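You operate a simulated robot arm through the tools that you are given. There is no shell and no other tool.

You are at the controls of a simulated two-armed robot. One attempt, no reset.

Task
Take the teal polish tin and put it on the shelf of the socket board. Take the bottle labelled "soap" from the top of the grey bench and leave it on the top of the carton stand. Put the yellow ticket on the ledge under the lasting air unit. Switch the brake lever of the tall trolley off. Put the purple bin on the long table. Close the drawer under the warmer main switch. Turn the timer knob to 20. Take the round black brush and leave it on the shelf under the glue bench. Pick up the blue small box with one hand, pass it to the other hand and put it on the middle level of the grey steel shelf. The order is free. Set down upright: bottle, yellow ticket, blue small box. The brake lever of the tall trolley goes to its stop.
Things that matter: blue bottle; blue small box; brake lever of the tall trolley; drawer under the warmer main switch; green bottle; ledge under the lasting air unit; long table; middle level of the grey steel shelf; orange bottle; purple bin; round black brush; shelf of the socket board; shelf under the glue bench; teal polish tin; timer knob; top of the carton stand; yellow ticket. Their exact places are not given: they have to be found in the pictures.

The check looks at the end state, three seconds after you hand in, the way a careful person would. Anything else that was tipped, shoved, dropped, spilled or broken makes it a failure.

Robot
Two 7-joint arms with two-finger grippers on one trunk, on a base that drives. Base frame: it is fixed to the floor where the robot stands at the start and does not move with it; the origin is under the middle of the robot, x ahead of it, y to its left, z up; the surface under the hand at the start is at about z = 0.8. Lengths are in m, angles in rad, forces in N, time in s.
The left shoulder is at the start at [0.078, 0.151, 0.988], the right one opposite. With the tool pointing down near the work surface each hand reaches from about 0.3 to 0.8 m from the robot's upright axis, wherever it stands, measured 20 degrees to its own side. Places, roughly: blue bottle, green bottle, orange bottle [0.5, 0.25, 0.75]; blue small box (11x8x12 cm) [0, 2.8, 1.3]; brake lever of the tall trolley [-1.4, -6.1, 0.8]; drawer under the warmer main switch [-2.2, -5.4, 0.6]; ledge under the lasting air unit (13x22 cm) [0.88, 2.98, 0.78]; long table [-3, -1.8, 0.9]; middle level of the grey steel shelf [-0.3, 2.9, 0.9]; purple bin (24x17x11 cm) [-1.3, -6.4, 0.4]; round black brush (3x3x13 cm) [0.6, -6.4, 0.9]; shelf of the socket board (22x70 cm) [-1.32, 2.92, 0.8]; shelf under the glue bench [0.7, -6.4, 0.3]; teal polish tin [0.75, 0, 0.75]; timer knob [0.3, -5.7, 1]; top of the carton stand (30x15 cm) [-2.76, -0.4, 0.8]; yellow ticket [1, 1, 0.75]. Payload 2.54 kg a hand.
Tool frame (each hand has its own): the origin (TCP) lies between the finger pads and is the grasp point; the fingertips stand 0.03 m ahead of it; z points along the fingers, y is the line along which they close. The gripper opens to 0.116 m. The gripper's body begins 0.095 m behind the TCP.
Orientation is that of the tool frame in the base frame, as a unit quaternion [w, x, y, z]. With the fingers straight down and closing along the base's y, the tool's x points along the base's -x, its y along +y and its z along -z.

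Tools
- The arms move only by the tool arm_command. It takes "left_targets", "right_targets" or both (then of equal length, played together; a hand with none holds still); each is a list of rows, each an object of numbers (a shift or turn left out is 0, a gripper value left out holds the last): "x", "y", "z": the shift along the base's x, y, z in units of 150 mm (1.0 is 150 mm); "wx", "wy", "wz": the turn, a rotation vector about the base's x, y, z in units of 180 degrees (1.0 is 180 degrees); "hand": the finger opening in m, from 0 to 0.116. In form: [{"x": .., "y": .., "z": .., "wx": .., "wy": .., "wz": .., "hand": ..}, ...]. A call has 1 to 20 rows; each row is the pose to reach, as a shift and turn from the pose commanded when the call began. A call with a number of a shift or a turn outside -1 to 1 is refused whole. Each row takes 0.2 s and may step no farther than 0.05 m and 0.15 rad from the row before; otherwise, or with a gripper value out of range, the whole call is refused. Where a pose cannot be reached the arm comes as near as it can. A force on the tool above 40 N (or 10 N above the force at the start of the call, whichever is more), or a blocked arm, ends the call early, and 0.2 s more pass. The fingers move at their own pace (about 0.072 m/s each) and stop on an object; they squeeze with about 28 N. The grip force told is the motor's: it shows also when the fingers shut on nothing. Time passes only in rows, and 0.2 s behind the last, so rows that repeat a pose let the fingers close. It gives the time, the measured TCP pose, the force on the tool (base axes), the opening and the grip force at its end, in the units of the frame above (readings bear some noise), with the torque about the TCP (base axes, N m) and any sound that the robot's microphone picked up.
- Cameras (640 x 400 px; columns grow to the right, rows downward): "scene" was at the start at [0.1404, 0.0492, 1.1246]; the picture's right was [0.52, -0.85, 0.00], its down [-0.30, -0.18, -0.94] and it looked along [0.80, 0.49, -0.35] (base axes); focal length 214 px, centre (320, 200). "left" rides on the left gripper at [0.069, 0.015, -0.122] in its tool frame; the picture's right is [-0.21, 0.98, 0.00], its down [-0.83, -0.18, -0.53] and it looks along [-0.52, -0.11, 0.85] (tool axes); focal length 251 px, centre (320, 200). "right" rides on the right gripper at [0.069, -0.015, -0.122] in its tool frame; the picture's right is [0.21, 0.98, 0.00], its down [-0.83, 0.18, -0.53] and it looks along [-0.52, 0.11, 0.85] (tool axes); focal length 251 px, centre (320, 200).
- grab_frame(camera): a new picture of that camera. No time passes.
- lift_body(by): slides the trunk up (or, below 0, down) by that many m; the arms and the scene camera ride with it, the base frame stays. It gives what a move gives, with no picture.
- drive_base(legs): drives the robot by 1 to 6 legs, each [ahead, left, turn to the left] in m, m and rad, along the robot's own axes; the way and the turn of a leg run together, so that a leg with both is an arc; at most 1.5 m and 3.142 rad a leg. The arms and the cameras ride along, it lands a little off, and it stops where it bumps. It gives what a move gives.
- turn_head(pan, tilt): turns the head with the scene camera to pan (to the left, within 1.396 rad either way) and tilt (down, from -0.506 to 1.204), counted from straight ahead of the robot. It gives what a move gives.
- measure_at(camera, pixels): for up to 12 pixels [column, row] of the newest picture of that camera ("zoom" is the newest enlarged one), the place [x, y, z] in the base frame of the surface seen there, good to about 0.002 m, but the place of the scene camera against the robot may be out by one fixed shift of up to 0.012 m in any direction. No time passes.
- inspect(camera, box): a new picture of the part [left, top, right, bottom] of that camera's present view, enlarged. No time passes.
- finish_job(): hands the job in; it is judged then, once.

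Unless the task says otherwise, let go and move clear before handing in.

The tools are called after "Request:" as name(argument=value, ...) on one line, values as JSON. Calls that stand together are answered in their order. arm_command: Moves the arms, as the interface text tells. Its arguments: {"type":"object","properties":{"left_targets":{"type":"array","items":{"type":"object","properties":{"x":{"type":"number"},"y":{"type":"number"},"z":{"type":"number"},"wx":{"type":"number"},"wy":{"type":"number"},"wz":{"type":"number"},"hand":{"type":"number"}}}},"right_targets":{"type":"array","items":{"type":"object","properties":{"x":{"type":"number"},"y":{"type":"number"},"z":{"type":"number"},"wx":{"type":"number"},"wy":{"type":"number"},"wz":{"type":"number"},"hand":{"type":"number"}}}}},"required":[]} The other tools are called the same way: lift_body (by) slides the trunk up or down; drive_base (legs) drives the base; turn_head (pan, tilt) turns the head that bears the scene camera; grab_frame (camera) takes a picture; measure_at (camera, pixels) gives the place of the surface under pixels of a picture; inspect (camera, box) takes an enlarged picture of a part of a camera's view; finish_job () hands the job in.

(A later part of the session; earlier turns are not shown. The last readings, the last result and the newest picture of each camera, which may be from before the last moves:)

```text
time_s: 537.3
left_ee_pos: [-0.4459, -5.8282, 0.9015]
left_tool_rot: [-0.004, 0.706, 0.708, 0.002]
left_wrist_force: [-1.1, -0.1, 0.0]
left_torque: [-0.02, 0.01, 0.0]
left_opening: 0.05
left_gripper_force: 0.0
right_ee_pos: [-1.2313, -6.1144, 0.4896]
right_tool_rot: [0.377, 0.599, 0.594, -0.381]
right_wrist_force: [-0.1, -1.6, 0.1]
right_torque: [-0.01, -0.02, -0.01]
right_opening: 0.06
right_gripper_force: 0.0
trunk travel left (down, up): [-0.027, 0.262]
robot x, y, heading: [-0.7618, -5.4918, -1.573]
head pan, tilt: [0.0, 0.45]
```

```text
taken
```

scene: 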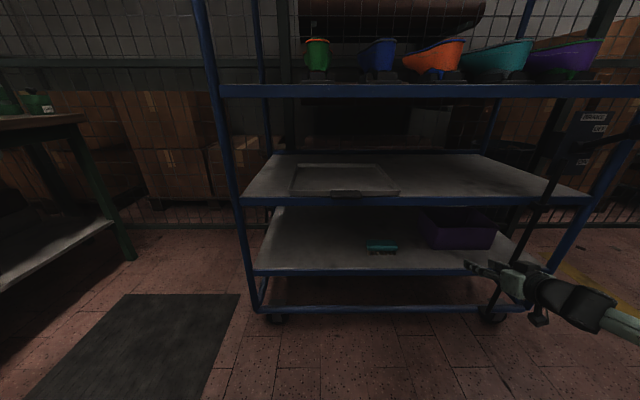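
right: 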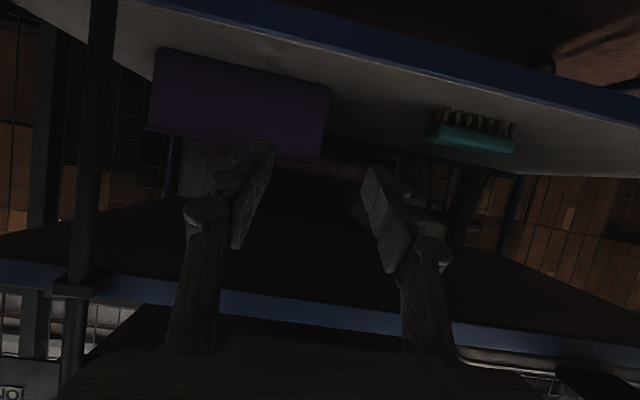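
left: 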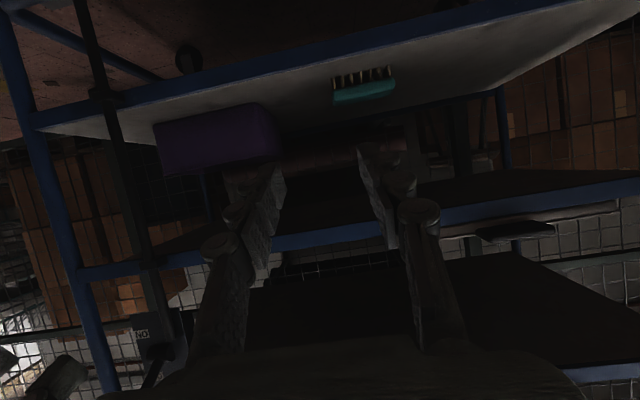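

Right hand is in front of the bin's left wall. Measuring with the right camera.

Request:
inspect(camera="right", box=[130, 30, 400, 190])

Request:
measure_at(camera="right", pixels=[[320, 95], [326, 120], [322, 155], [300, 150], [240, 110], [160, 90], [155, 130], [270, 155], [430, 130], [505, 145], [90, 150], [300, 300]])

```text
2.37 times, centred on (265, 110) of right
```

zoom: 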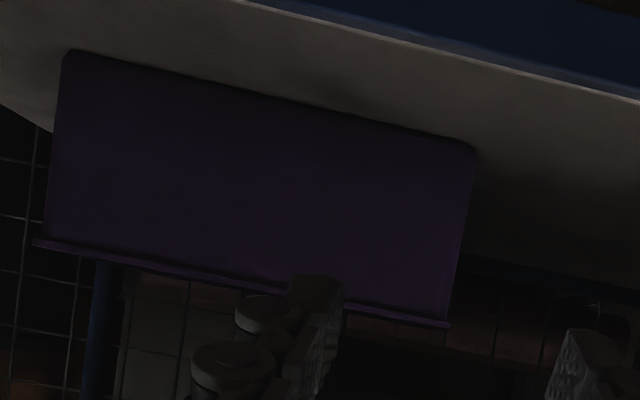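

```text
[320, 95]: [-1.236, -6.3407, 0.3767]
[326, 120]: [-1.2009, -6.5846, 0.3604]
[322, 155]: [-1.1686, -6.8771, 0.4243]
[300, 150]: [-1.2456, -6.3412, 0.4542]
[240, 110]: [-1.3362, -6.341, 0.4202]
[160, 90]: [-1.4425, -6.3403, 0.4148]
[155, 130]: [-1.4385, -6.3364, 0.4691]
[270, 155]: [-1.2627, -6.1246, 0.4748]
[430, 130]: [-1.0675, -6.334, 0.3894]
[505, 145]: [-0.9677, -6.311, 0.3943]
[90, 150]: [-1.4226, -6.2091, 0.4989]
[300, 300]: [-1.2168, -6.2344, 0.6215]
```

The bin has a lip at z≈0.469. I'll set the hand at z≈0.503 (to pass over the front wall yet under the mid-shelf frame at 0.62), x=-1.222, then drive in gradually.

Request:
arm_command(right_targets=[{"x": 0.06, "z": 0.09}, {"x": 0.06, "z": 0.09}])

Request:
drive_base(legs=[[0.14, 0, 0]])

Request:
grab_frame(camera="right")

Request:
turn_head(pan=-0.5, tilt=0.6)

Request:
grab_frame(camera="scene")

```text
time_s: 537.9
left_ee_pos: [-0.445, -5.828, 0.9027]
left_tool_rot: [-0.005, 0.706, 0.709, 0.003]
left_wrist_force: [0.8, 0.3, 0.2]
left_torque: [0.0, -0.04, 0.0]
left_opening: 0.05
left_gripper_force: 0.1
right_ee_pos: [-1.2222, -6.1137, 0.5035]
right_tool_rot: [0.379, 0.598, 0.595, -0.38]
right_wrist_force: [0.4, 0.1, -0.7]
right_torque: [0.03, -0.04, -0.02]
right_opening: 0.06
right_gripper_force: 0.0
trunk travel left (down, up): [-0.027, 0.262]
robot x, y, heading: [-0.7609, -5.4911, -1.578]
head pan, tilt: [0.0, 0.45]
```

```text
time_s: 539.2
left_ee_pos: [-0.4473, -5.9663, 0.9028]
left_tool_rot: [-0.005, 0.707, 0.707, 0.003]
left_wrist_force: [-0.1, 0.5, -0.7]
left_torque: [-0.02, 0.0, 0.0]
left_opening: 0.0499
left_gripper_force: 0.1
right_ee_pos: [-1.2246, -6.251, 0.5031]
right_tool_rot: [0.378, 0.599, 0.594, -0.381]
right_wrist_force: [-0.1, 0.3, 0.3]
right_torque: [0.0, -0.01, -0.02]
right_opening: 0.0599
right_gripper_force: 0.0
trunk travel left (down, up): [-0.027, 0.262]
robot x, y, heading: [-0.7612, -5.6278, -1.584]
head pan, tilt: [0.0, 0.45]
```

```text
taken
```

right: 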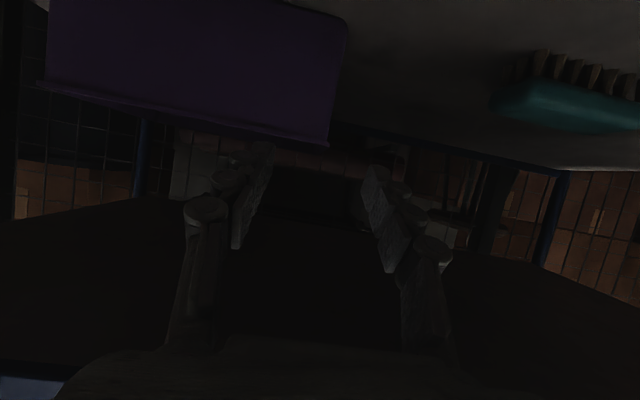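

```text
time_s: 540.1
left_ee_pos: [-0.4473, -5.9667, 0.9027]
left_tool_rot: [-0.005, 0.707, 0.707, 0.004]
left_wrist_force: [-0.3, 0.8, -0.4]
left_torque: [0.0, 0.03, -0.03]
left_opening: 0.0499
left_gripper_force: 0.1
right_ee_pos: [-1.2247, -6.2518, 0.5021]
right_tool_rot: [0.378, 0.599, 0.594, -0.382]
right_wrist_force: [-0.4, -0.8, 0.3]
right_torque: [0.01, -0.04, 0.0]
right_opening: 0.06
right_gripper_force: 0.1
trunk travel left (down, up): [-0.027, 0.262]
robot x, y, heading: [-0.7615, -5.6279, -1.579]
head pan, tilt: [-0.499, 0.6]
```

```text
taken
```

scene: 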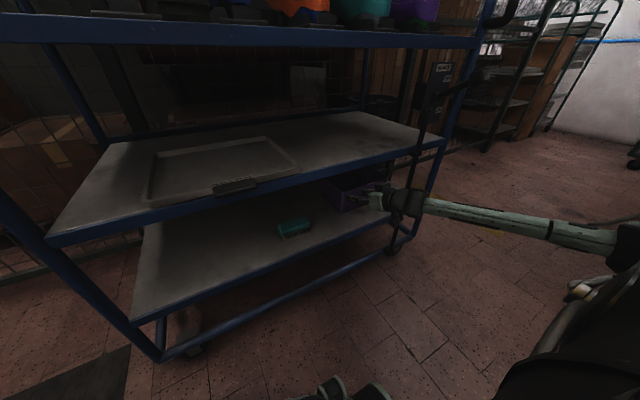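

Measuring the lip's left corner relative to the fingertips.

Request:
measure_at(camera="right", pixels=[[326, 138], [320, 135], [332, 120], [340, 60], [260, 165], [372, 185], [345, 40], [250, 118], [300, 132], [245, 200], [385, 215]])

Request:
inspect(camera="right", box=[230, 60, 420, 220])

```text
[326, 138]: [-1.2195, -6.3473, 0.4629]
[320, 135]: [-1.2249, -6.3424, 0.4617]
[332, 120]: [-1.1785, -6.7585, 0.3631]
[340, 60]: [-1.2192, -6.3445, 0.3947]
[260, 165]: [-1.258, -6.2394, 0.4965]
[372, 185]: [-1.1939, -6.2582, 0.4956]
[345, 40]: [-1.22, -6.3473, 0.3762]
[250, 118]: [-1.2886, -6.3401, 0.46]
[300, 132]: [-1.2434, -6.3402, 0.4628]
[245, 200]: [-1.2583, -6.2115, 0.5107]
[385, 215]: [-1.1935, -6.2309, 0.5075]
```

```text
2.50 times, centred on (325, 140) of right
```

zoom: 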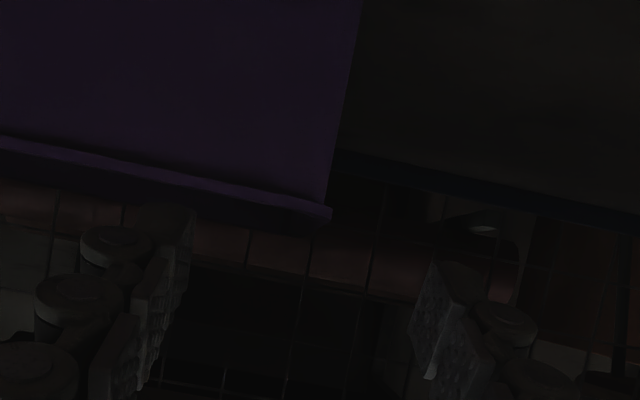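

Fingers straddle the wall line (faces -1.258/-1.194, lip corner -1.2195). Driving the remaining 13 cm in.

Request:
drive_base(legs=[[0.07, 0, 0]])

Request:
drive_base(legs=[[0.06, 0, 0]])

Request:
grab_frame(camera="right")

Request:
grab_frame(camera="scene")

```text
time_s: 541.1
left_ee_pos: [-0.4484, -6.038, 0.903]
left_tool_rot: [-0.004, 0.707, 0.707, 0.003]
left_wrist_force: [-1.3, -0.3, -0.3]
left_torque: [-0.02, -0.04, 0.0]
left_opening: 0.0501
left_gripper_force: 0.1
right_ee_pos: [-1.226, -6.322, 0.503]
right_tool_rot: [0.378, 0.599, 0.594, -0.381]
right_wrist_force: [0.0, -0.1, 0.0]
right_torque: [0.0, 0.01, 0.05]
right_opening: 0.0601
right_gripper_force: 0.2
trunk travel left (down, up): [-0.027, 0.262]
robot x, y, heading: [-0.7613, -5.6992, -1.581]
head pan, tilt: [-0.499, 0.6]
```

```text
time_s: 542.1
left_ee_pos: [-0.4488, -6.098, 0.9037]
left_tool_rot: [-0.004, 0.706, 0.708, 0.003]
left_wrist_force: [0.6, 0.7, -0.6]
left_torque: [0.01, 0.0, 0.03]
left_opening: 0.0498
left_gripper_force: 0.0
right_ee_pos: [-1.2267, -6.3825, 0.5047]
right_tool_rot: [0.378, 0.599, 0.594, -0.382]
right_wrist_force: [0.5, -0.4, 0.6]
right_torque: [-0.02, -0.03, 0.0]
right_opening: 0.0602
right_gripper_force: 0.1
trunk travel left (down, up): [-0.027, 0.262]
robot x, y, heading: [-0.7616, -5.762, -1.578]
head pan, tilt: [-0.499, 0.6]
```

```text
taken
```

right: 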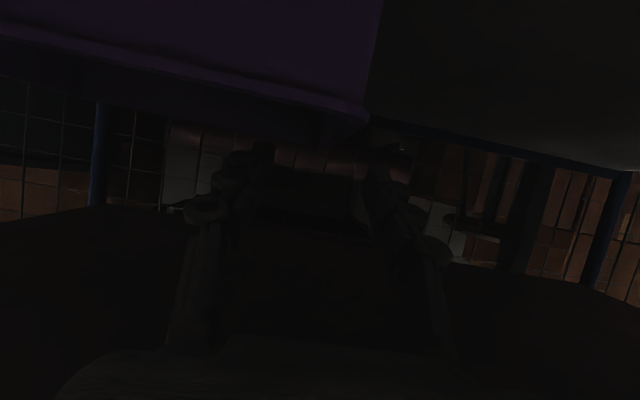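

```text
taken
```

scene: 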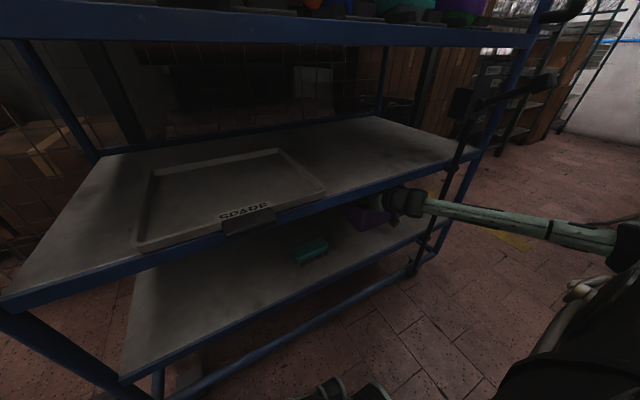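

No contact. Lowering 3.6 cm so the fingers straddle the wall below the lip.

Request:
arm_command(right_targets=[{"x": 0.02, "z": -0.08}, {"x": 0.03, "z": -0.16}, {"x": 0.03, "z": -0.24}, {"x": 0.03, "z": -0.24}])

Request:
grab_frame(camera="right")

```text
time_s: 543.1
left_ee_pos: [-0.4478, -6.0984, 0.9023]
left_tool_rot: [-0.004, 0.707, 0.708, 0.003]
left_wrist_force: [0.3, 0.5, 0.2]
left_torque: [-0.01, 0.02, -0.02]
left_opening: 0.0504
left_gripper_force: 0.1
right_ee_pos: [-1.2208, -6.384, 0.4668]
right_tool_rot: [0.378, 0.599, 0.594, -0.382]
right_wrist_force: [-1.5, -0.1, -0.5]
right_torque: [0.0, -0.01, -0.02]
right_opening: 0.0601
right_gripper_force: 0.1
trunk travel left (down, up): [-0.027, 0.262]
robot x, y, heading: [-0.7626, -5.7554, -1.576]
head pan, tilt: [-0.499, 0.6]
```

```text
taken
```

right: 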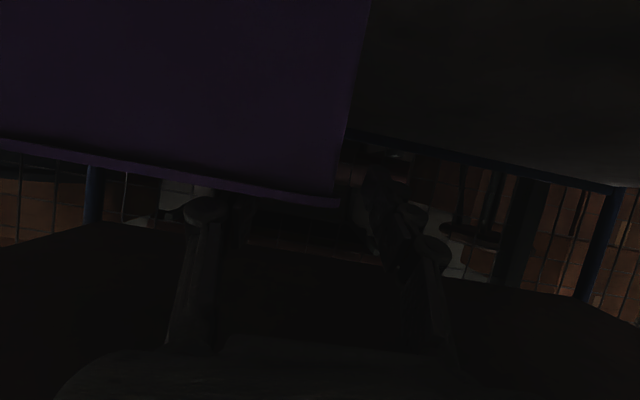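

One finger is inside, one outside the wall, no contact forces. Closing.

Request:
arm_command(right_targets=[{"hand": 0.0}, {"hand": 0.0}, {"hand": 0.0}, {"hand": 0.0}, {"hand": 0.0}])

Request:
grab_frame(camera="right")

```text
time_s: 544.3
left_ee_pos: [-0.4493, -6.098, 0.9016]
left_tool_rot: [-0.005, 0.707, 0.708, 0.003]
left_wrist_force: [-0.2, -0.2, 0.8]
left_torque: [-0.02, 0.02, -0.02]
left_opening: 0.0498
left_gripper_force: 0.2
right_ee_pos: [-1.2209, -6.3841, 0.4679]
right_tool_rot: [0.378, 0.599, 0.594, -0.381]
right_wrist_force: [0.3, -0.8, -0.2]
right_torque: [-0.06, 0.06, 0.04]
right_opening: 0.0059
right_gripper_force: 27.5
trunk travel left (down, up): [-0.027, 0.262]
robot x, y, heading: [-0.7648, -5.7582, -1.575]
head pan, tilt: [-0.499, 0.6]
```

```text
taken
```

right: 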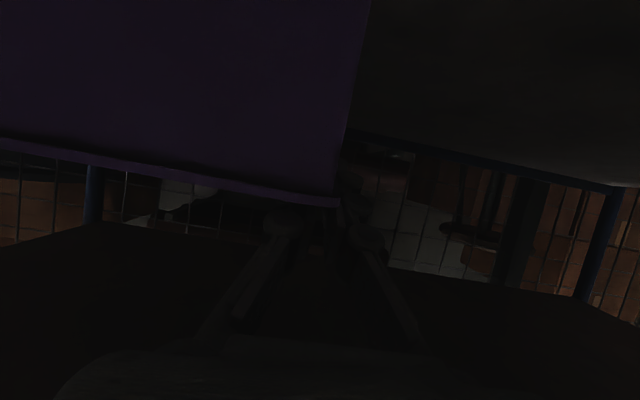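

Wall pinched (6 mm). Sliding the bin left (+x) by moving the base left 6 cm, checking force.

Request:
drive_base(legs=[[0, 0.06, 0]])

Request:
grab_frame(camera="right")

```text
time_s: 545.6
left_ee_pos: [-0.3875, -6.0989, 0.902]
left_tool_rot: [-0.004, 0.706, 0.709, 0.003]
left_wrist_force: [0.7, -0.3, -0.2]
left_torque: [0.02, 0.03, -0.02]
left_opening: 0.05
left_gripper_force: 0.2
right_ee_pos: [-1.1588, -6.3857, 0.4679]
right_tool_rot: [0.378, 0.599, 0.595, -0.381]
right_wrist_force: [0.7, 0.0, 0.6]
right_torque: [0.11, -0.02, 0.02]
right_opening: 0.0061
right_gripper_force: 28.2
trunk travel left (down, up): [-0.027, 0.262]
robot x, y, heading: [-0.7039, -5.7599, -1.577]
head pan, tilt: [-0.499, 0.6]
```

```text
taken
```

right: 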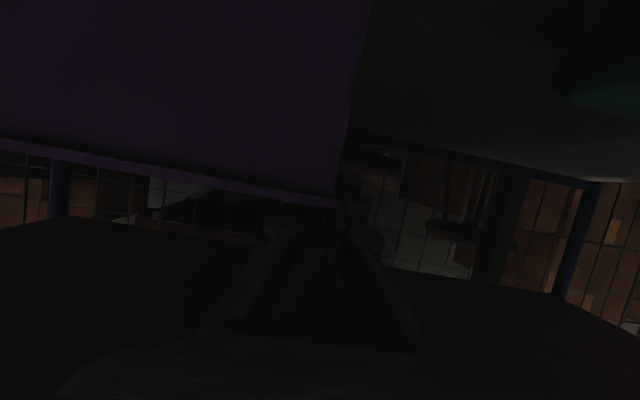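

The bin slid along with the hand. Another 6.5 cm left.

Request:
drive_base(legs=[[0, 0.065, 0]])

Request:
grab_frame(camera="scene")

Request:
inspect(camera="scene", box=[250, 150, 500, 300])

```text
time_s: 546.9
left_ee_pos: [-0.3229, -6.098, 0.9023]
left_tool_rot: [-0.005, 0.705, 0.709, 0.003]
left_wrist_force: [0.0, -0.5, 0.0]
left_torque: [0.03, -0.01, -0.01]
left_opening: 0.0501
left_gripper_force: 0.1
right_ee_pos: [-1.0942, -6.3859, 0.4677]
right_tool_rot: [0.378, 0.599, 0.594, -0.381]
right_wrist_force: [0.1, 0.4, -0.3]
right_torque: [0.07, -0.05, 0.03]
right_opening: 0.006
right_gripper_force: 28.6
trunk travel left (down, up): [-0.027, 0.262]
robot x, y, heading: [-0.6392, -5.7615, -1.576]
head pan, tilt: [-0.499, 0.6]
```

```text
taken
```

scene: 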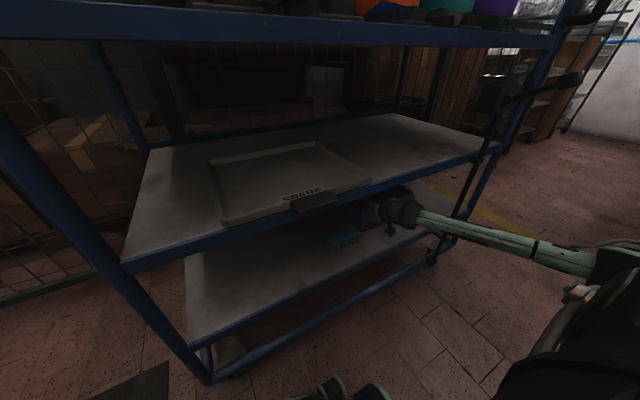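

```text
2.56 times, centred on (375, 225) of scene
```

zoom: 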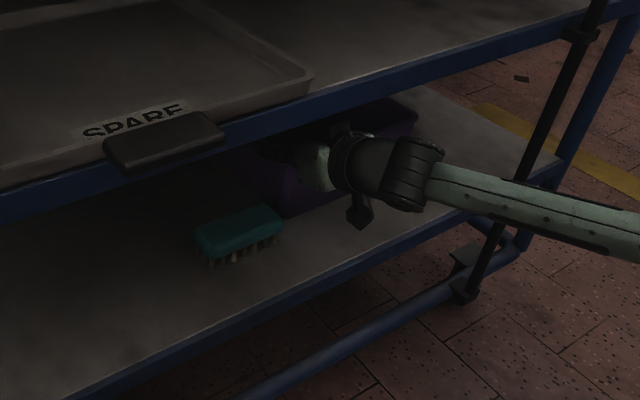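

The bin sits beside the teal brush without touching. Now pulling it forward ~17 cm by backing the base.

Request:
drive_base(legs=[[-0.09, 0, 0]])

Request:
drive_base(legs=[[-0.08, 0, 0]])

Request:
grab_frame(camera="scene")

Request:
inspect(camera="scene", box=[250, 150, 500, 300])

```text
time_s: 548.0
left_ee_pos: [-0.3224, -6.0094, 0.9012]
left_tool_rot: [-0.004, 0.705, 0.709, 0.003]
left_wrist_force: [0.7, 0.5, 0.1]
left_torque: [0.02, 0.02, -0.02]
left_opening: 0.0501
left_gripper_force: 0.1
right_ee_pos: [-1.0943, -6.2964, 0.4682]
right_tool_rot: [0.377, 0.599, 0.594, -0.381]
right_wrist_force: [0.2, 1.0, -0.3]
right_torque: [-0.1, 0.01, 0.0]
right_opening: 0.006
right_gripper_force: 27.5
trunk travel left (down, up): [-0.027, 0.262]
robot x, y, heading: [-0.6389, -5.6738, -1.578]
head pan, tilt: [-0.499, 0.6]
```

```text
time_s: 549.0
left_ee_pos: [-0.323, -5.9328, 0.9024]
left_tool_rot: [-0.005, 0.706, 0.708, 0.004]
left_wrist_force: [-0.8, 0.4, 0.1]
left_torque: [0.02, 0.02, -0.04]
left_opening: 0.0501
left_gripper_force: 0.1
right_ee_pos: [-1.0954, -6.218, 0.4675]
right_tool_rot: [0.378, 0.599, 0.594, -0.381]
right_wrist_force: [-0.2, 0.2, 0.7]
right_torque: [-0.11, 0.0, -0.02]
right_opening: 0.0061
right_gripper_force: 27.9
trunk travel left (down, up): [-0.027, 0.262]
robot x, y, heading: [-0.6401, -5.5924, -1.577]
head pan, tilt: [-0.499, 0.6]
```

```text
taken
```

scene: 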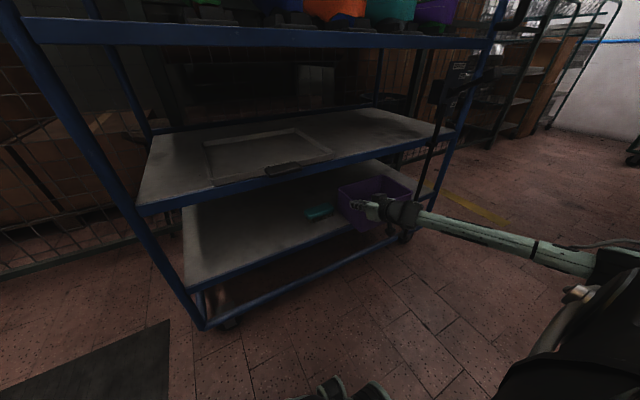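

```text
2.56 times, centred on (375, 225) of scene
```

zoom: 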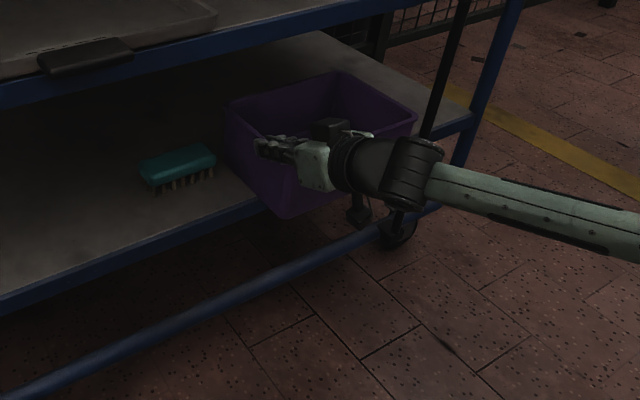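

The bin now overhangs the shelf edge by ~6 cm, level. Releasing, raising the hand over the lip, and backing away.

Request:
arm_command(right_targets=[{"hand": 0.06}, {"hand": 0.06}, {"hand": 0.06}, {"z": 0.12, "hand": 0.06}, {"z": 0.25}, {"z": 0.36}])

Request:
grab_frame(camera="scene")

```text
time_s: 550.4
left_ee_pos: [-0.3215, -5.9328, 0.902]
left_tool_rot: [-0.004, 0.707, 0.707, 0.003]
left_wrist_force: [0.8, -0.9, -0.7]
left_torque: [0.02, 0.0, 0.02]
left_opening: 0.0499
left_gripper_force: 0.0
right_ee_pos: [-1.0934, -6.2186, 0.5235]
right_tool_rot: [0.378, 0.599, 0.594, -0.38]
right_wrist_force: [-0.6, 1.1, 0.2]
right_torque: [0.01, 0.0, 0.02]
right_opening: 0.0601
right_gripper_force: 0.1
trunk travel left (down, up): [-0.027, 0.262]
robot x, y, heading: [-0.6393, -5.5965, -1.581]
head pan, tilt: [-0.499, 0.6]
```

```text
taken
```

scene: 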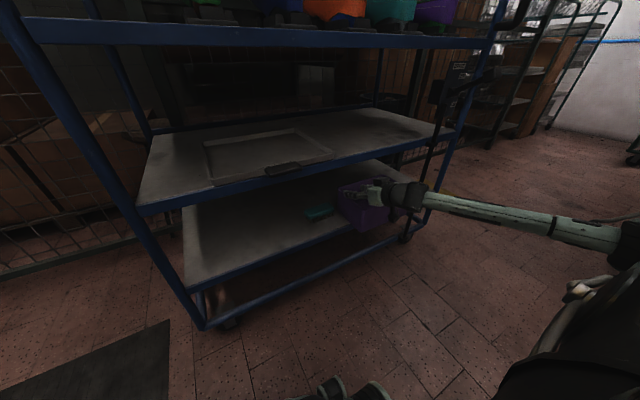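

Bin is stable on the shelf. Backing the base 0.4 m.

Request:
drive_base(legs=[[-0.4, 0, 0]])

Request:
turn_head(pan=-0.3, tilt=0.5)

Request:
grab_frame(camera="scene")

Request:
inspect(camera="scene", box=[240, 120, 440, 260])

```text
time_s: 552.9
left_ee_pos: [-0.3183, -5.5408, 0.902]
left_tool_rot: [-0.004, 0.703, 0.712, 0.003]
left_wrist_force: [0.3, -0.6, 0.8]
left_torque: [0.01, 0.0, -0.01]
left_opening: 0.0499
left_gripper_force: 0.1
right_ee_pos: [-1.084, -5.836, 0.5231]
right_tool_rot: [0.38, 0.596, 0.598, -0.378]
right_wrist_force: [-0.5, 0.1, 0.5]
right_torque: [0.01, 0.0, 0.02]
right_opening: 0.06
right_gripper_force: 0.0
trunk travel left (down, up): [-0.027, 0.262]
robot x, y, heading: [-0.6395, -5.2054, -1.562]
head pan, tilt: [-0.499, 0.6]
```

```text
time_s: 553.6
left_ee_pos: [-0.3181, -5.5412, 0.9012]
left_tool_rot: [-0.005, 0.702, 0.712, 0.003]
left_wrist_force: [0.5, -0.7, 0.1]
left_torque: [0.01, -0.05, 0.01]
left_opening: 0.05
left_gripper_force: 0.1
right_ee_pos: [-1.085, -5.8342, 0.5219]
right_tool_rot: [0.38, 0.595, 0.598, -0.379]
right_wrist_force: [-0.2, -0.2, 0.7]
right_torque: [0.01, 0.02, 0.01]
right_opening: 0.0601
right_gripper_force: 0.0
trunk travel left (down, up): [-0.027, 0.262]
robot x, y, heading: [-0.6386, -5.2072, -1.566]
head pan, tilt: [-0.3, 0.499]
```

```text
taken
```

scene: 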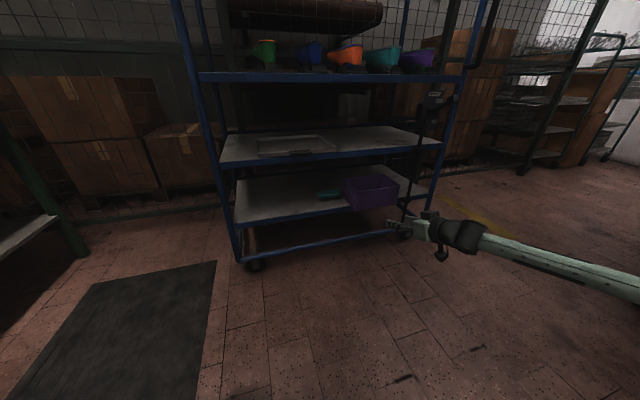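

```text
2.86 times, centred on (340, 190) of scene
```

zoom: 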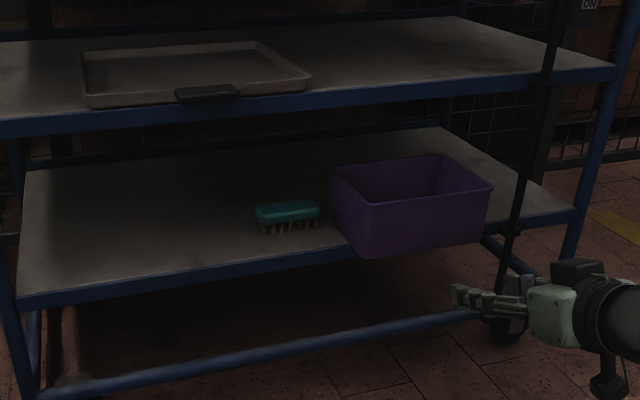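

The empty bin sits level, overhanging. Now I'll centre the robot on it (x≈-1.214) and set both hands at a steep 62° pitch.

Request:
drive_base(legs=[[0, -0.575, -0.005]])

Request:
arm_command(right_targets=[{"x": 0.15, "z": 0.1, "wx": 0.0343}, {"x": 0.3, "z": 0.2, "wx": 0.0685}, {"x": 0.45, "z": 0.3, "wx": 0.1028}, {"x": 0.6, "z": 0.4, "wx": 0.1371}, {"x": 0.8, "z": 0.5, "wx": 0.1713}, {"x": 1.0, "z": 0.55, "wx": 0.2056}], left_targets=[{"x": -0.1, "y": -0.15, "z": -0.1, "wx": -0.0259}, {"x": -0.2, "y": -0.3, "z": -0.2, "wx": -0.0519}, {"x": -0.3, "y": -0.45, "z": -0.3, "wx": -0.0778}, {"x": -0.4, "y": -0.6, "z": -0.4, "wx": -0.1037}, {"x": -0.5, "y": -0.75, "z": -0.55, "wx": -0.1297}, {"x": -0.6, "y": -0.9, "z": -0.7, "wx": -0.1556}])

```text
time_s: 559.7
left_ee_pos: [-0.9027, -5.544, 0.9023]
left_tool_rot: [-0.004, 0.703, 0.711, 0.004]
left_wrist_force: [-0.2, 0.3, 0.7]
left_torque: [0.02, -0.02, -0.03]
left_opening: 0.0502
left_gripper_force: 0.0
right_ee_pos: [-1.6689, -5.8377, 0.5224]
right_tool_rot: [0.38, 0.596, 0.598, -0.378]
right_wrist_force: [-0.1, -0.3, 0.5]
right_torque: [0.0, 0.0, -0.02]
right_opening: 0.0602
right_gripper_force: 0.0
trunk travel left (down, up): [-0.027, 0.262]
robot x, y, heading: [-1.2214, -5.2052, -1.568]
head pan, tilt: [-0.3, 0.499]
```

```text
time_s: 561.1
left_ee_pos: [-0.9932, -5.6824, 0.7969]
left_tool_rot: [0.167, 0.683, 0.691, -0.17]
left_wrist_force: [-0.3, 0.3, 0.1]
left_torque: [-0.02, -0.02, 0.0]
left_opening: 0.0498
left_gripper_force: 0.1
right_ee_pos: [-1.5178, -5.8389, 0.6037]
right_tool_rot: [0.171, 0.685, 0.687, -0.169]
right_wrist_force: [-0.2, 0.0, 0.7]
right_torque: [-0.06, -0.03, -0.02]
right_opening: 0.06
right_gripper_force: 0.2
trunk travel left (down, up): [-0.027, 0.262]
robot x, y, heading: [-1.2201, -5.2051, -1.566]
head pan, tilt: [-0.3, 0.499]
```

Both oriented well. Bringing them to the bin's wall lines: left x≈-1.10, right x≈-1.335.

Request:
arm_command(left_targets=[{"x": -0.12, "y": -0.17, "z": -0.17}, {"x": -0.24, "y": -0.34, "z": -0.34}, {"x": -0.36, "y": -0.51, "z": -0.51}, {"x": -0.48, "y": -0.68, "z": -0.68}, {"x": -0.6, "y": -0.84, "z": -0.84}, {"x": -0.72, "y": -1.0, "z": -1.0}], right_targets=[{"x": 0.17}, {"x": 0.34}, {"x": 0.51}, {"x": 0.68}, {"x": 0.84}, {"x": 1.0}])

Request:
grab_frame(camera="scene")

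```text
time_s: 562.5
left_ee_pos: [-1.1019, -5.8284, 0.6456]
left_tool_rot: [0.167, 0.682, 0.692, -0.169]
left_wrist_force: [-0.6, 0.5, 0.8]
left_torque: [-0.01, 0.0, 0.02]
left_opening: 0.0499
left_gripper_force: 0.1
right_ee_pos: [-1.3689, -5.8381, 0.6039]
right_tool_rot: [0.171, 0.686, 0.687, -0.168]
right_wrist_force: [0.2, 0.6, -0.2]
right_torque: [0.02, -0.03, 0.0]
right_opening: 0.0598
right_gripper_force: 0.2
trunk travel left (down, up): [-0.027, 0.262]
robot x, y, heading: [-1.2179, -5.2111, -1.566]
head pan, tilt: [-0.3, 0.499]
```

```text
taken
```

scene: 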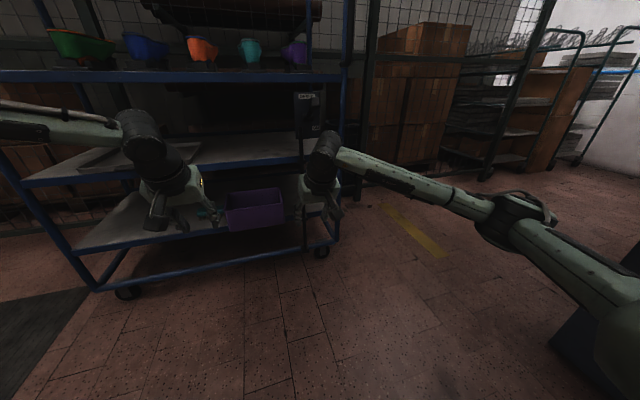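

Fine posture. Lowering both above rim height and aligning the right hand, then measuring the bin walls with both hand cameras.

Request:
arm_command(left_targets=[{"z": -0.25}, {"z": -0.5}, {"z": -0.75}], right_targets=[{"x": 0.1, "z": -0.16}, {"x": 0.2, "z": -0.32}, {"x": 0.22, "z": -0.48}])

Request:
grab_frame(camera="left")

Request:
grab_frame(camera="right")

```text
time_s: 563.3
left_ee_pos: [-1.0921, -5.823, 0.5399]
left_tool_rot: [0.166, 0.683, 0.691, -0.17]
left_wrist_force: [-1.0, 0.7, -0.4]
left_torque: [-0.01, 0.02, -0.01]
left_opening: 0.05
left_gripper_force: 0.0
left hand out of reach, approached as far as the arm can: row 3
right_ee_pos: [-1.3338, -5.8369, 0.533]
right_tool_rot: [0.172, 0.686, 0.686, -0.169]
right_wrist_force: [0.6, 0.3, -0.3]
right_torque: [-0.02, -0.03, 0.01]
right_opening: 0.0599
right_gripper_force: 0.2
trunk travel left (down, up): [-0.027, 0.262]
robot x, y, heading: [-1.2205, -5.2108, -1.566]
head pan, tilt: [-0.3, 0.499]
```

```text
taken
```

left: 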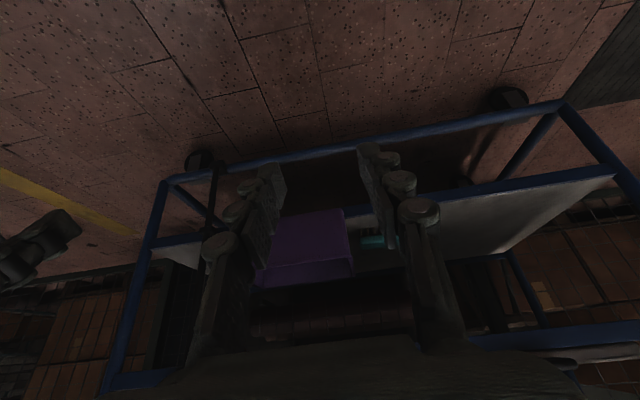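

```text
taken
```

right: 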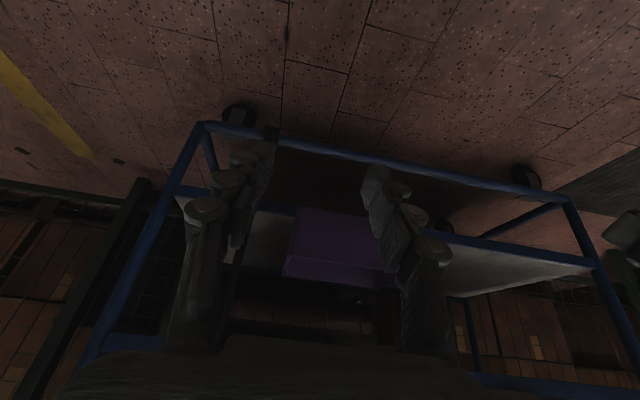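

Driving 0.24 m closer, then measuring the walls.

Request:
drive_base(legs=[[0.24, 0, -0.004]])

Request:
grab_frame(camera="left")

Request:
grab_frame(camera="right")

Request:
grab_frame(camera="scene")

```text
time_s: 565.0
left_ee_pos: [-1.0959, -6.0603, 0.5403]
left_tool_rot: [0.165, 0.686, 0.688, -0.17]
left_wrist_force: [0.8, -0.5, -0.1]
left_torque: [0.0, -0.02, -0.01]
left_opening: 0.0498
left_gripper_force: 0.1
right_ee_pos: [-1.339, -6.0729, 0.5347]
right_tool_rot: [0.172, 0.687, 0.685, -0.169]
right_wrist_force: [-0.2, 0.1, -0.4]
right_torque: [0.03, 0.0, -0.02]
right_opening: 0.0601
right_gripper_force: 0.1
trunk travel left (down, up): [-0.027, 0.262]
robot x, y, heading: [-1.2202, -5.4448, -1.574]
head pan, tilt: [-0.3, 0.499]
```

```text
taken
```

left: 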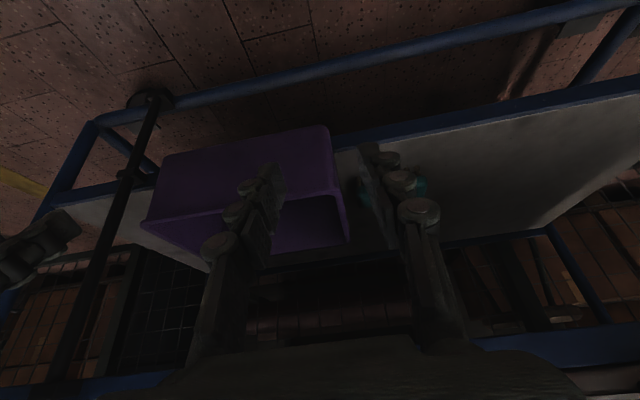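

```text
taken
```

right: 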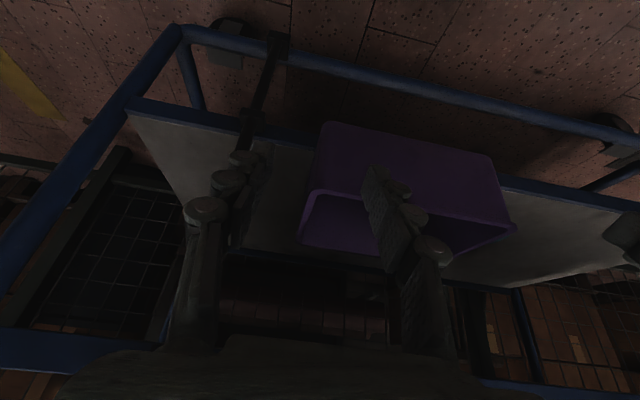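

```text
taken
```

scene: 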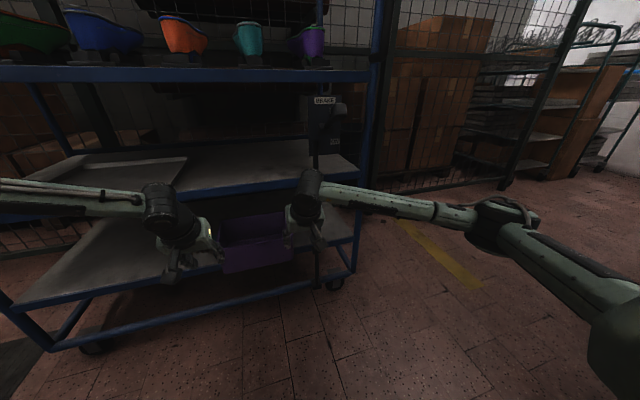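

Measuring the rim corners and walls in both cameras.

Request:
measure_at(camera="left", pixels=[[338, 190], [345, 220], [349, 238], [330, 160], [300, 205], [155, 222], [335, 192], [375, 165], [275, 185], [390, 190]])

Request:
measure_at(camera="right", pixels=[[314, 192], [305, 225], [300, 240], [318, 150], [345, 195], [510, 225], [260, 155], [375, 180], [265, 100], [245, 170], [330, 193]])

```text
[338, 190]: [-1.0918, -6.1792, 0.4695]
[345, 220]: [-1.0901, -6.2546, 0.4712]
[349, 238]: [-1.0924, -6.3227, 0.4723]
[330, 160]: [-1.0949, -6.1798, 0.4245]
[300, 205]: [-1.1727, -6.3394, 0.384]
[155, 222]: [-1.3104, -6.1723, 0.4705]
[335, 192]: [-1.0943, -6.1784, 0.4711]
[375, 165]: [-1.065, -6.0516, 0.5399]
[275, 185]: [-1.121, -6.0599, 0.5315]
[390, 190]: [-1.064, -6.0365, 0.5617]
```

```text
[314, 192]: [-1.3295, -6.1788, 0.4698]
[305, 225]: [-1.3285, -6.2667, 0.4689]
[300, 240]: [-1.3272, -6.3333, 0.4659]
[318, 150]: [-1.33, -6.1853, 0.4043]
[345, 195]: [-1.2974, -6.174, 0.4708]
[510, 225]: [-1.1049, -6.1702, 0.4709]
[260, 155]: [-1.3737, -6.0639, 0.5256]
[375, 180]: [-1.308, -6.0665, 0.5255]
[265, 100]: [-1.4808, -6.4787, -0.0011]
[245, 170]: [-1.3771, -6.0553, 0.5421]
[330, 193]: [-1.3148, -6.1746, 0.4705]
```

Walls: left x≈-1.091, right x≈-1.329, front y≈-6.174, rim z=0.470. Left fingers are centred; shifting the right hand +12 mm, then driving 0.15 m in.

Request:
arm_command(right_targets=[{"x": 0.08}, {"x": 0.08}])

Request:
drive_base(legs=[[0.15, 0, 0]])

Request:
grab_frame(camera="left")

Request:
grab_frame(camera="right")

Request:
grab_frame(camera="scene")

```text
time_s: 565.6
left_ee_pos: [-1.0951, -6.06, 0.5397]
left_tool_rot: [0.165, 0.685, 0.689, -0.17]
left_wrist_force: [0.3, -0.1, -0.3]
left_torque: [-0.03, 0.02, 0.0]
left_opening: 0.0502
left_gripper_force: 0.0
right_ee_pos: [-1.3263, -6.0726, 0.5318]
right_tool_rot: [0.171, 0.688, 0.684, -0.171]
right_wrist_force: [-0.7, -0.7, -0.2]
right_torque: [0.02, 0.0, 0.04]
right_opening: 0.06
right_gripper_force: 0.1
trunk travel left (down, up): [-0.027, 0.262]
robot x, y, heading: [-1.2181, -5.446, -1.577]
head pan, tilt: [-0.3, 0.499]
```

```text
time_s: 567.0
left_ee_pos: [-1.0946, -6.2133, 0.5394]
left_tool_rot: [0.166, 0.684, 0.69, -0.169]
left_wrist_force: [0.0, -0.1, 0.3]
left_torque: [-0.02, 0.0, 0.0]
left_opening: 0.05
left_gripper_force: 0.2
right_ee_pos: [-1.3248, -6.2231, 0.5324]
right_tool_rot: [0.172, 0.687, 0.685, -0.17]
right_wrist_force: [0.3, -0.2, 0.3]
right_torque: [-0.01, -0.01, -0.01]
right_opening: 0.0599
right_gripper_force: 0.2
trunk travel left (down, up): [-0.027, 0.262]
robot x, y, heading: [-1.2235, -5.5984, -1.571]
head pan, tilt: [-0.3, 0.499]
```

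```text
taken
```

left: 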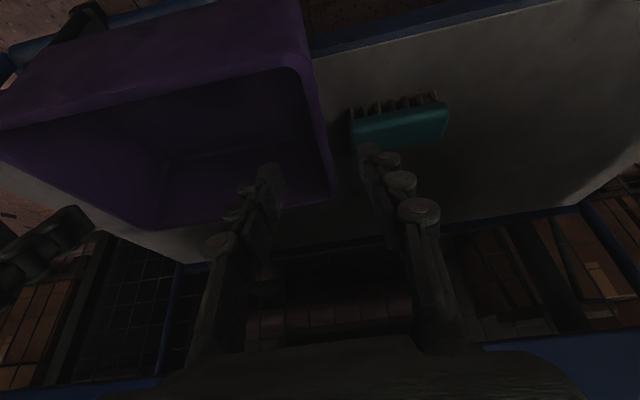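

```text
taken
```

right: 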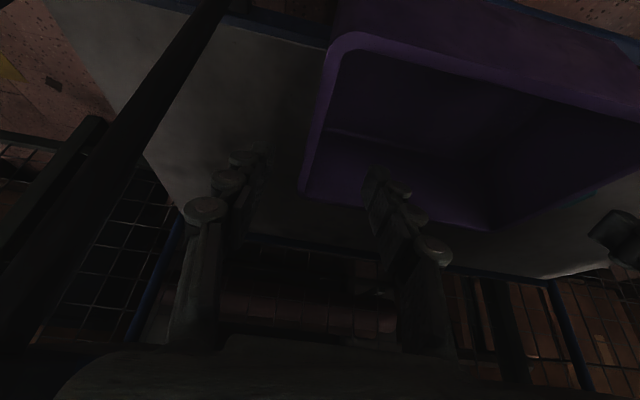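

```text
taken
```

scene: 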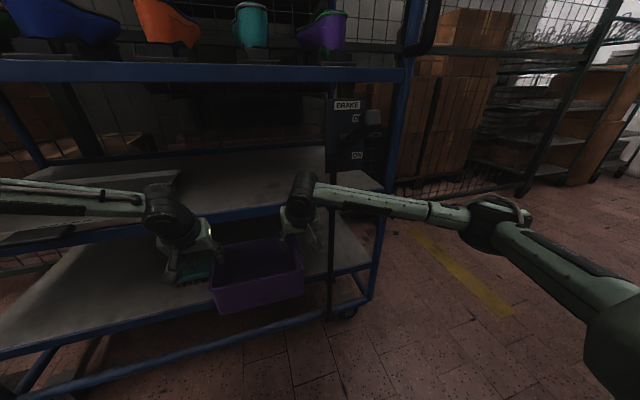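

Both walls are between the fingers. Lowering both hands together to z≈0.458.

Request:
arm_command(left_targets=[{"z": -0.15}, {"z": -0.3}, {"z": -0.45}, {"z": -0.54}, {"z": -0.54}], right_targets=[{"x": -0.01, "z": -0.15}, {"x": -0.02, "z": -0.3}, {"x": -0.02, "z": -0.42}, {"x": -0.02, "z": -0.496}, {"x": -0.02, "z": -0.496}])

Request:
grab_frame(camera="left")

Request:
grab_frame(camera="right")

```text
time_s: 568.2
left_ee_pos: [-1.0652, -6.196, 0.485]
left_tool_rot: [0.165, 0.684, 0.69, -0.17]
left_wrist_force: [-0.1, -0.1, 0.4]
left_torque: [-0.02, 0.02, 0.0]
left_opening: 0.0504
left_gripper_force: 0.4
left hand out of reach, approached as far as the arm can: row 1, 2, 3, 4, 5
right_ee_pos: [-1.3299, -6.2245, 0.4574]
right_tool_rot: [0.172, 0.687, 0.685, -0.169]
right_wrist_force: [0.1, -0.5, -0.1]
right_torque: [-0.04, -0.02, -0.01]
right_opening: 0.0601
right_gripper_force: 0.1
trunk travel left (down, up): [-0.027, 0.262]
robot x, y, heading: [-1.2202, -5.5965, -1.574]
head pan, tilt: [-0.3, 0.499]
```

```text
taken
```

left: 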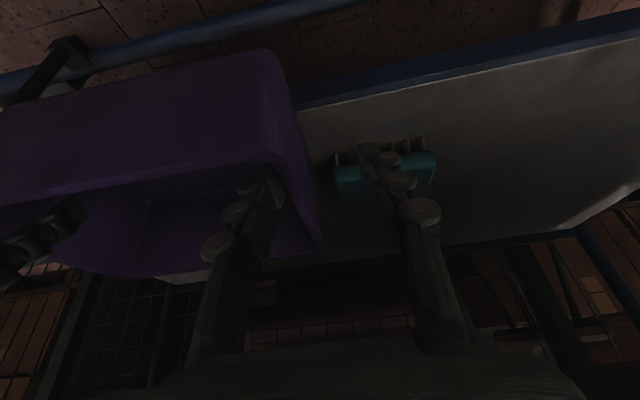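

```text
taken
```

right: 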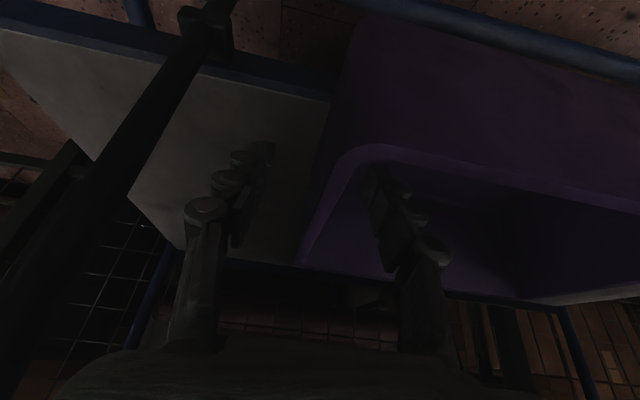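

The left arm is at a posture limit and drifted outward; the right is fine. I'll raise both hands out, back away, and re-pose the left arm via a low, far-left posture like the right one.

Request:
arm_command(left_targets=[{"x": -0.03, "z": 0.15}, {"x": -0.06, "z": 0.3}, {"x": -0.1, "z": 0.45}], right_targets=[{"z": 0.2}, {"z": 0.4}, {"z": 0.55}])

Request:
grab_frame(camera="scene")

```text
time_s: 569.0
left_ee_pos: [-1.0778, -6.1962, 0.5519]
left_tool_rot: [0.165, 0.684, 0.69, -0.17]
left_wrist_force: [-0.2, 0.2, -0.1]
left_torque: [0.02, 0.01, 0.01]
left_opening: 0.0499
left_gripper_force: 0.1
right_ee_pos: [-1.3299, -6.2244, 0.5424]
right_tool_rot: [0.172, 0.687, 0.685, -0.17]
right_wrist_force: [0.4, 0.4, -0.1]
right_torque: [-0.01, -0.03, 0.0]
right_opening: 0.0599
right_gripper_force: 0.0
trunk travel left (down, up): [-0.027, 0.262]
robot x, y, heading: [-1.2212, -5.5972, -1.57]
head pan, tilt: [-0.3, 0.499]
```

```text
taken
```

scene: 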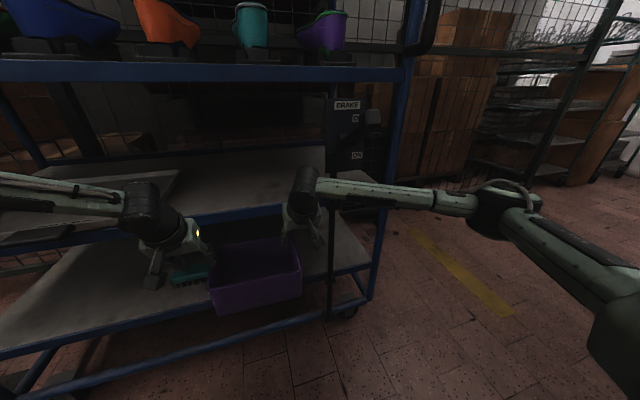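

Backing 0.4 m, then swinging the left hand out to the left with a shallow pitch.

Request:
drive_base(legs=[[-0.4, 0, 0]])

Request:
arm_command(left_targets=[{"x": 0.2, "z": 0.1, "wx": -0.0411}, {"x": 0.4, "z": 0.2, "wx": -0.0822}, {"x": 0.6, "z": 0.2, "wx": -0.1234}, {"x": 0.8, "z": 0.2, "wx": -0.1645}, {"x": 1.0, "z": 0.2, "wx": -0.2056}])

Request:
arm_command(left_targets=[{"x": 0.25, "z": -0.05}, {"x": 0.5, "z": -0.1}, {"x": 0.75, "z": -0.15}, {"x": 1.0, "z": -0.2}, {"x": 1.0, "z": -0.45}, {"x": 1.0, "z": -0.65}])

Request:
grab_frame(camera="scene")

```text
time_s: 571.6
left_ee_pos: [-1.0762, -5.7881, 0.5512]
left_tool_rot: [0.166, 0.683, 0.691, -0.169]
left_wrist_force: [-0.5, -0.5, 0.0]
left_torque: [-0.02, 0.02, 0.0]
left_opening: 0.05
left_gripper_force: 0.1
right_ee_pos: [-1.3281, -5.8163, 0.5407]
right_tool_rot: [0.172, 0.686, 0.687, -0.169]
right_wrist_force: [-0.3, 0.7, 0.2]
right_torque: [-0.01, 0.01, -0.02]
right_opening: 0.0597
right_gripper_force: 0.0
trunk travel left (down, up): [-0.027, 0.262]
robot x, y, heading: [-1.2225, -5.1875, -1.564]
head pan, tilt: [-0.3, 0.499]
```

```text
time_s: 572.8
left_ee_pos: [-0.9246, -5.7908, 0.5809]
left_tool_rot: [0.374, 0.595, 0.601, -0.38]
left_wrist_force: [0.1, -0.7, -0.1]
left_torque: [0.0, -0.01, 0.04]
left_opening: 0.05
left_gripper_force: 0.0
right_ee_pos: [-1.3289, -5.8172, 0.541]
right_tool_rot: [0.171, 0.686, 0.687, -0.169]
right_wrist_force: [-0.5, 0.6, -0.1]
right_torque: [-0.02, 0.01, 0.02]
right_opening: 0.0602
right_gripper_force: 0.0
trunk travel left (down, up): [-0.027, 0.262]
robot x, y, heading: [-1.2213, -5.1903, -1.569]
head pan, tilt: [-0.3, 0.499]
```

```text
time_s: 574.2
left_ee_pos: [-0.7742, -5.7859, 0.4837]
left_tool_rot: [0.374, 0.595, 0.602, -0.38]
left_wrist_force: [-0.9, 0.2, 0.0]
left_torque: [0.04, 0.03, 0.02]
left_opening: 0.0501
left_gripper_force: 0.1
right_ee_pos: [-1.3292, -5.8173, 0.5398]
right_tool_rot: [0.171, 0.686, 0.686, -0.169]
right_wrist_force: [0.3, -0.2, 0.3]
right_torque: [0.0, -0.01, -0.01]
right_opening: 0.06
right_gripper_force: 0.0
trunk travel left (down, up): [-0.027, 0.262]
robot x, y, heading: [-1.2214, -5.1873, -1.572]
head pan, tilt: [-0.3, 0.499]
```

```text
taken
```

scene: 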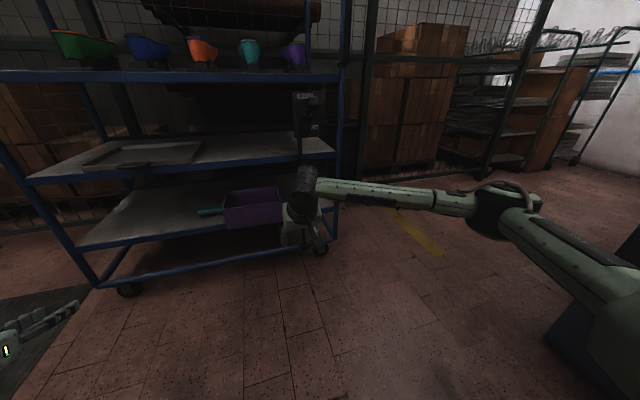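

Now bring the left hand inward again with the pitch returning to 62°.

Request:
arm_command(left_targets=[{"x": -0.15, "y": -0.05, "z": 0.1, "wx": 0.0343}, {"x": -0.3, "y": -0.1, "z": 0.2, "wx": 0.0685}, {"x": -0.45, "y": -0.15, "z": 0.3, "wx": 0.1028}, {"x": -0.6, "y": -0.2, "z": 0.4, "wx": 0.1371}, {"x": -0.8, "y": -0.2, "z": 0.5, "wx": 0.1713}, {"x": -1.0, "y": -0.2, "z": 0.55, "wx": 0.2056}])

Request:
arm_command(left_targets=[{"x": -0.25, "z": -0.05}, {"x": -0.5, "z": -0.1}, {"x": -0.75, "z": -0.2}, {"x": -1.0, "z": -0.3}, {"x": -1.0, "z": -0.5}])

```text
time_s: 575.6
left_ee_pos: [-0.9246, -5.8156, 0.5656]
left_tool_rot: [0.165, 0.684, 0.691, -0.169]
left_wrist_force: [0.1, -0.2, 0.3]
left_torque: [-0.01, 0.01, -0.04]
left_opening: 0.0502
left_gripper_force: 0.1
right_ee_pos: [-1.328, -5.8166, 0.5408]
right_tool_rot: [0.172, 0.686, 0.687, -0.168]
right_wrist_force: [0.1, -0.2, 0.2]
right_torque: [-0.02, 0.06, 0.01]
right_opening: 0.0599
right_gripper_force: 0.1
trunk travel left (down, up): [-0.027, 0.262]
robot x, y, heading: [-1.225, -5.1879, -1.569]
head pan, tilt: [-0.3, 0.499]
```

```text
time_s: 576.8
left_ee_pos: [-1.0626, -5.8102, 0.5001]
left_tool_rot: [0.165, 0.683, 0.691, -0.171]
left_wrist_force: [0.7, -0.3, 0.1]
left_torque: [-0.02, 0.01, -0.03]
left_opening: 0.0502
left_gripper_force: 0.1
left hand out of reach, approached as far as the arm can: row 4, 5
right_ee_pos: [-1.3274, -5.8166, 0.5406]
right_tool_rot: [0.172, 0.686, 0.686, -0.17]
right_wrist_force: [0.6, 0.3, 0.1]
right_torque: [0.01, 0.02, 0.0]
right_opening: 0.0598
right_gripper_force: 0.0
trunk travel left (down, up): [-0.027, 0.262]
robot x, y, heading: [-1.2187, -5.1885, -1.568]
head pan, tilt: [-0.3, 0.499]
```

The left arm's inner limit is ≈0.16 m off-centre at this height. I'll test whether the right arm can come further inward (offset ≈0.06) at z≈0.457 in free space.

Request:
arm_command(right_targets=[{"x": 0.1, "z": -0.18}, {"x": 0.2, "z": -0.37}, {"x": 0.33, "z": -0.56}, {"x": 0.33, "z": -0.56}])

```text
time_s: 577.8
left_ee_pos: [-1.0628, -5.8095, 0.5003]
left_tool_rot: [0.165, 0.683, 0.691, -0.17]
left_wrist_force: [0.0, 0.0, 0.8]
left_torque: [0.0, 0.02, 0.0]
left_opening: 0.0499
left_gripper_force: 0.1
right_ee_pos: [-1.281, -5.816, 0.4584]
right_tool_rot: [0.172, 0.686, 0.687, -0.169]
right_wrist_force: [0.4, -0.4, 0.4]
right_torque: [0.01, 0.01, 0.0]
right_opening: 0.0599
right_gripper_force: 0.0
trunk travel left (down, up): [-0.027, 0.262]
robot x, y, heading: [-1.2187, -5.1903, -1.565]
head pan, tilt: [-0.3, 0.499]
```

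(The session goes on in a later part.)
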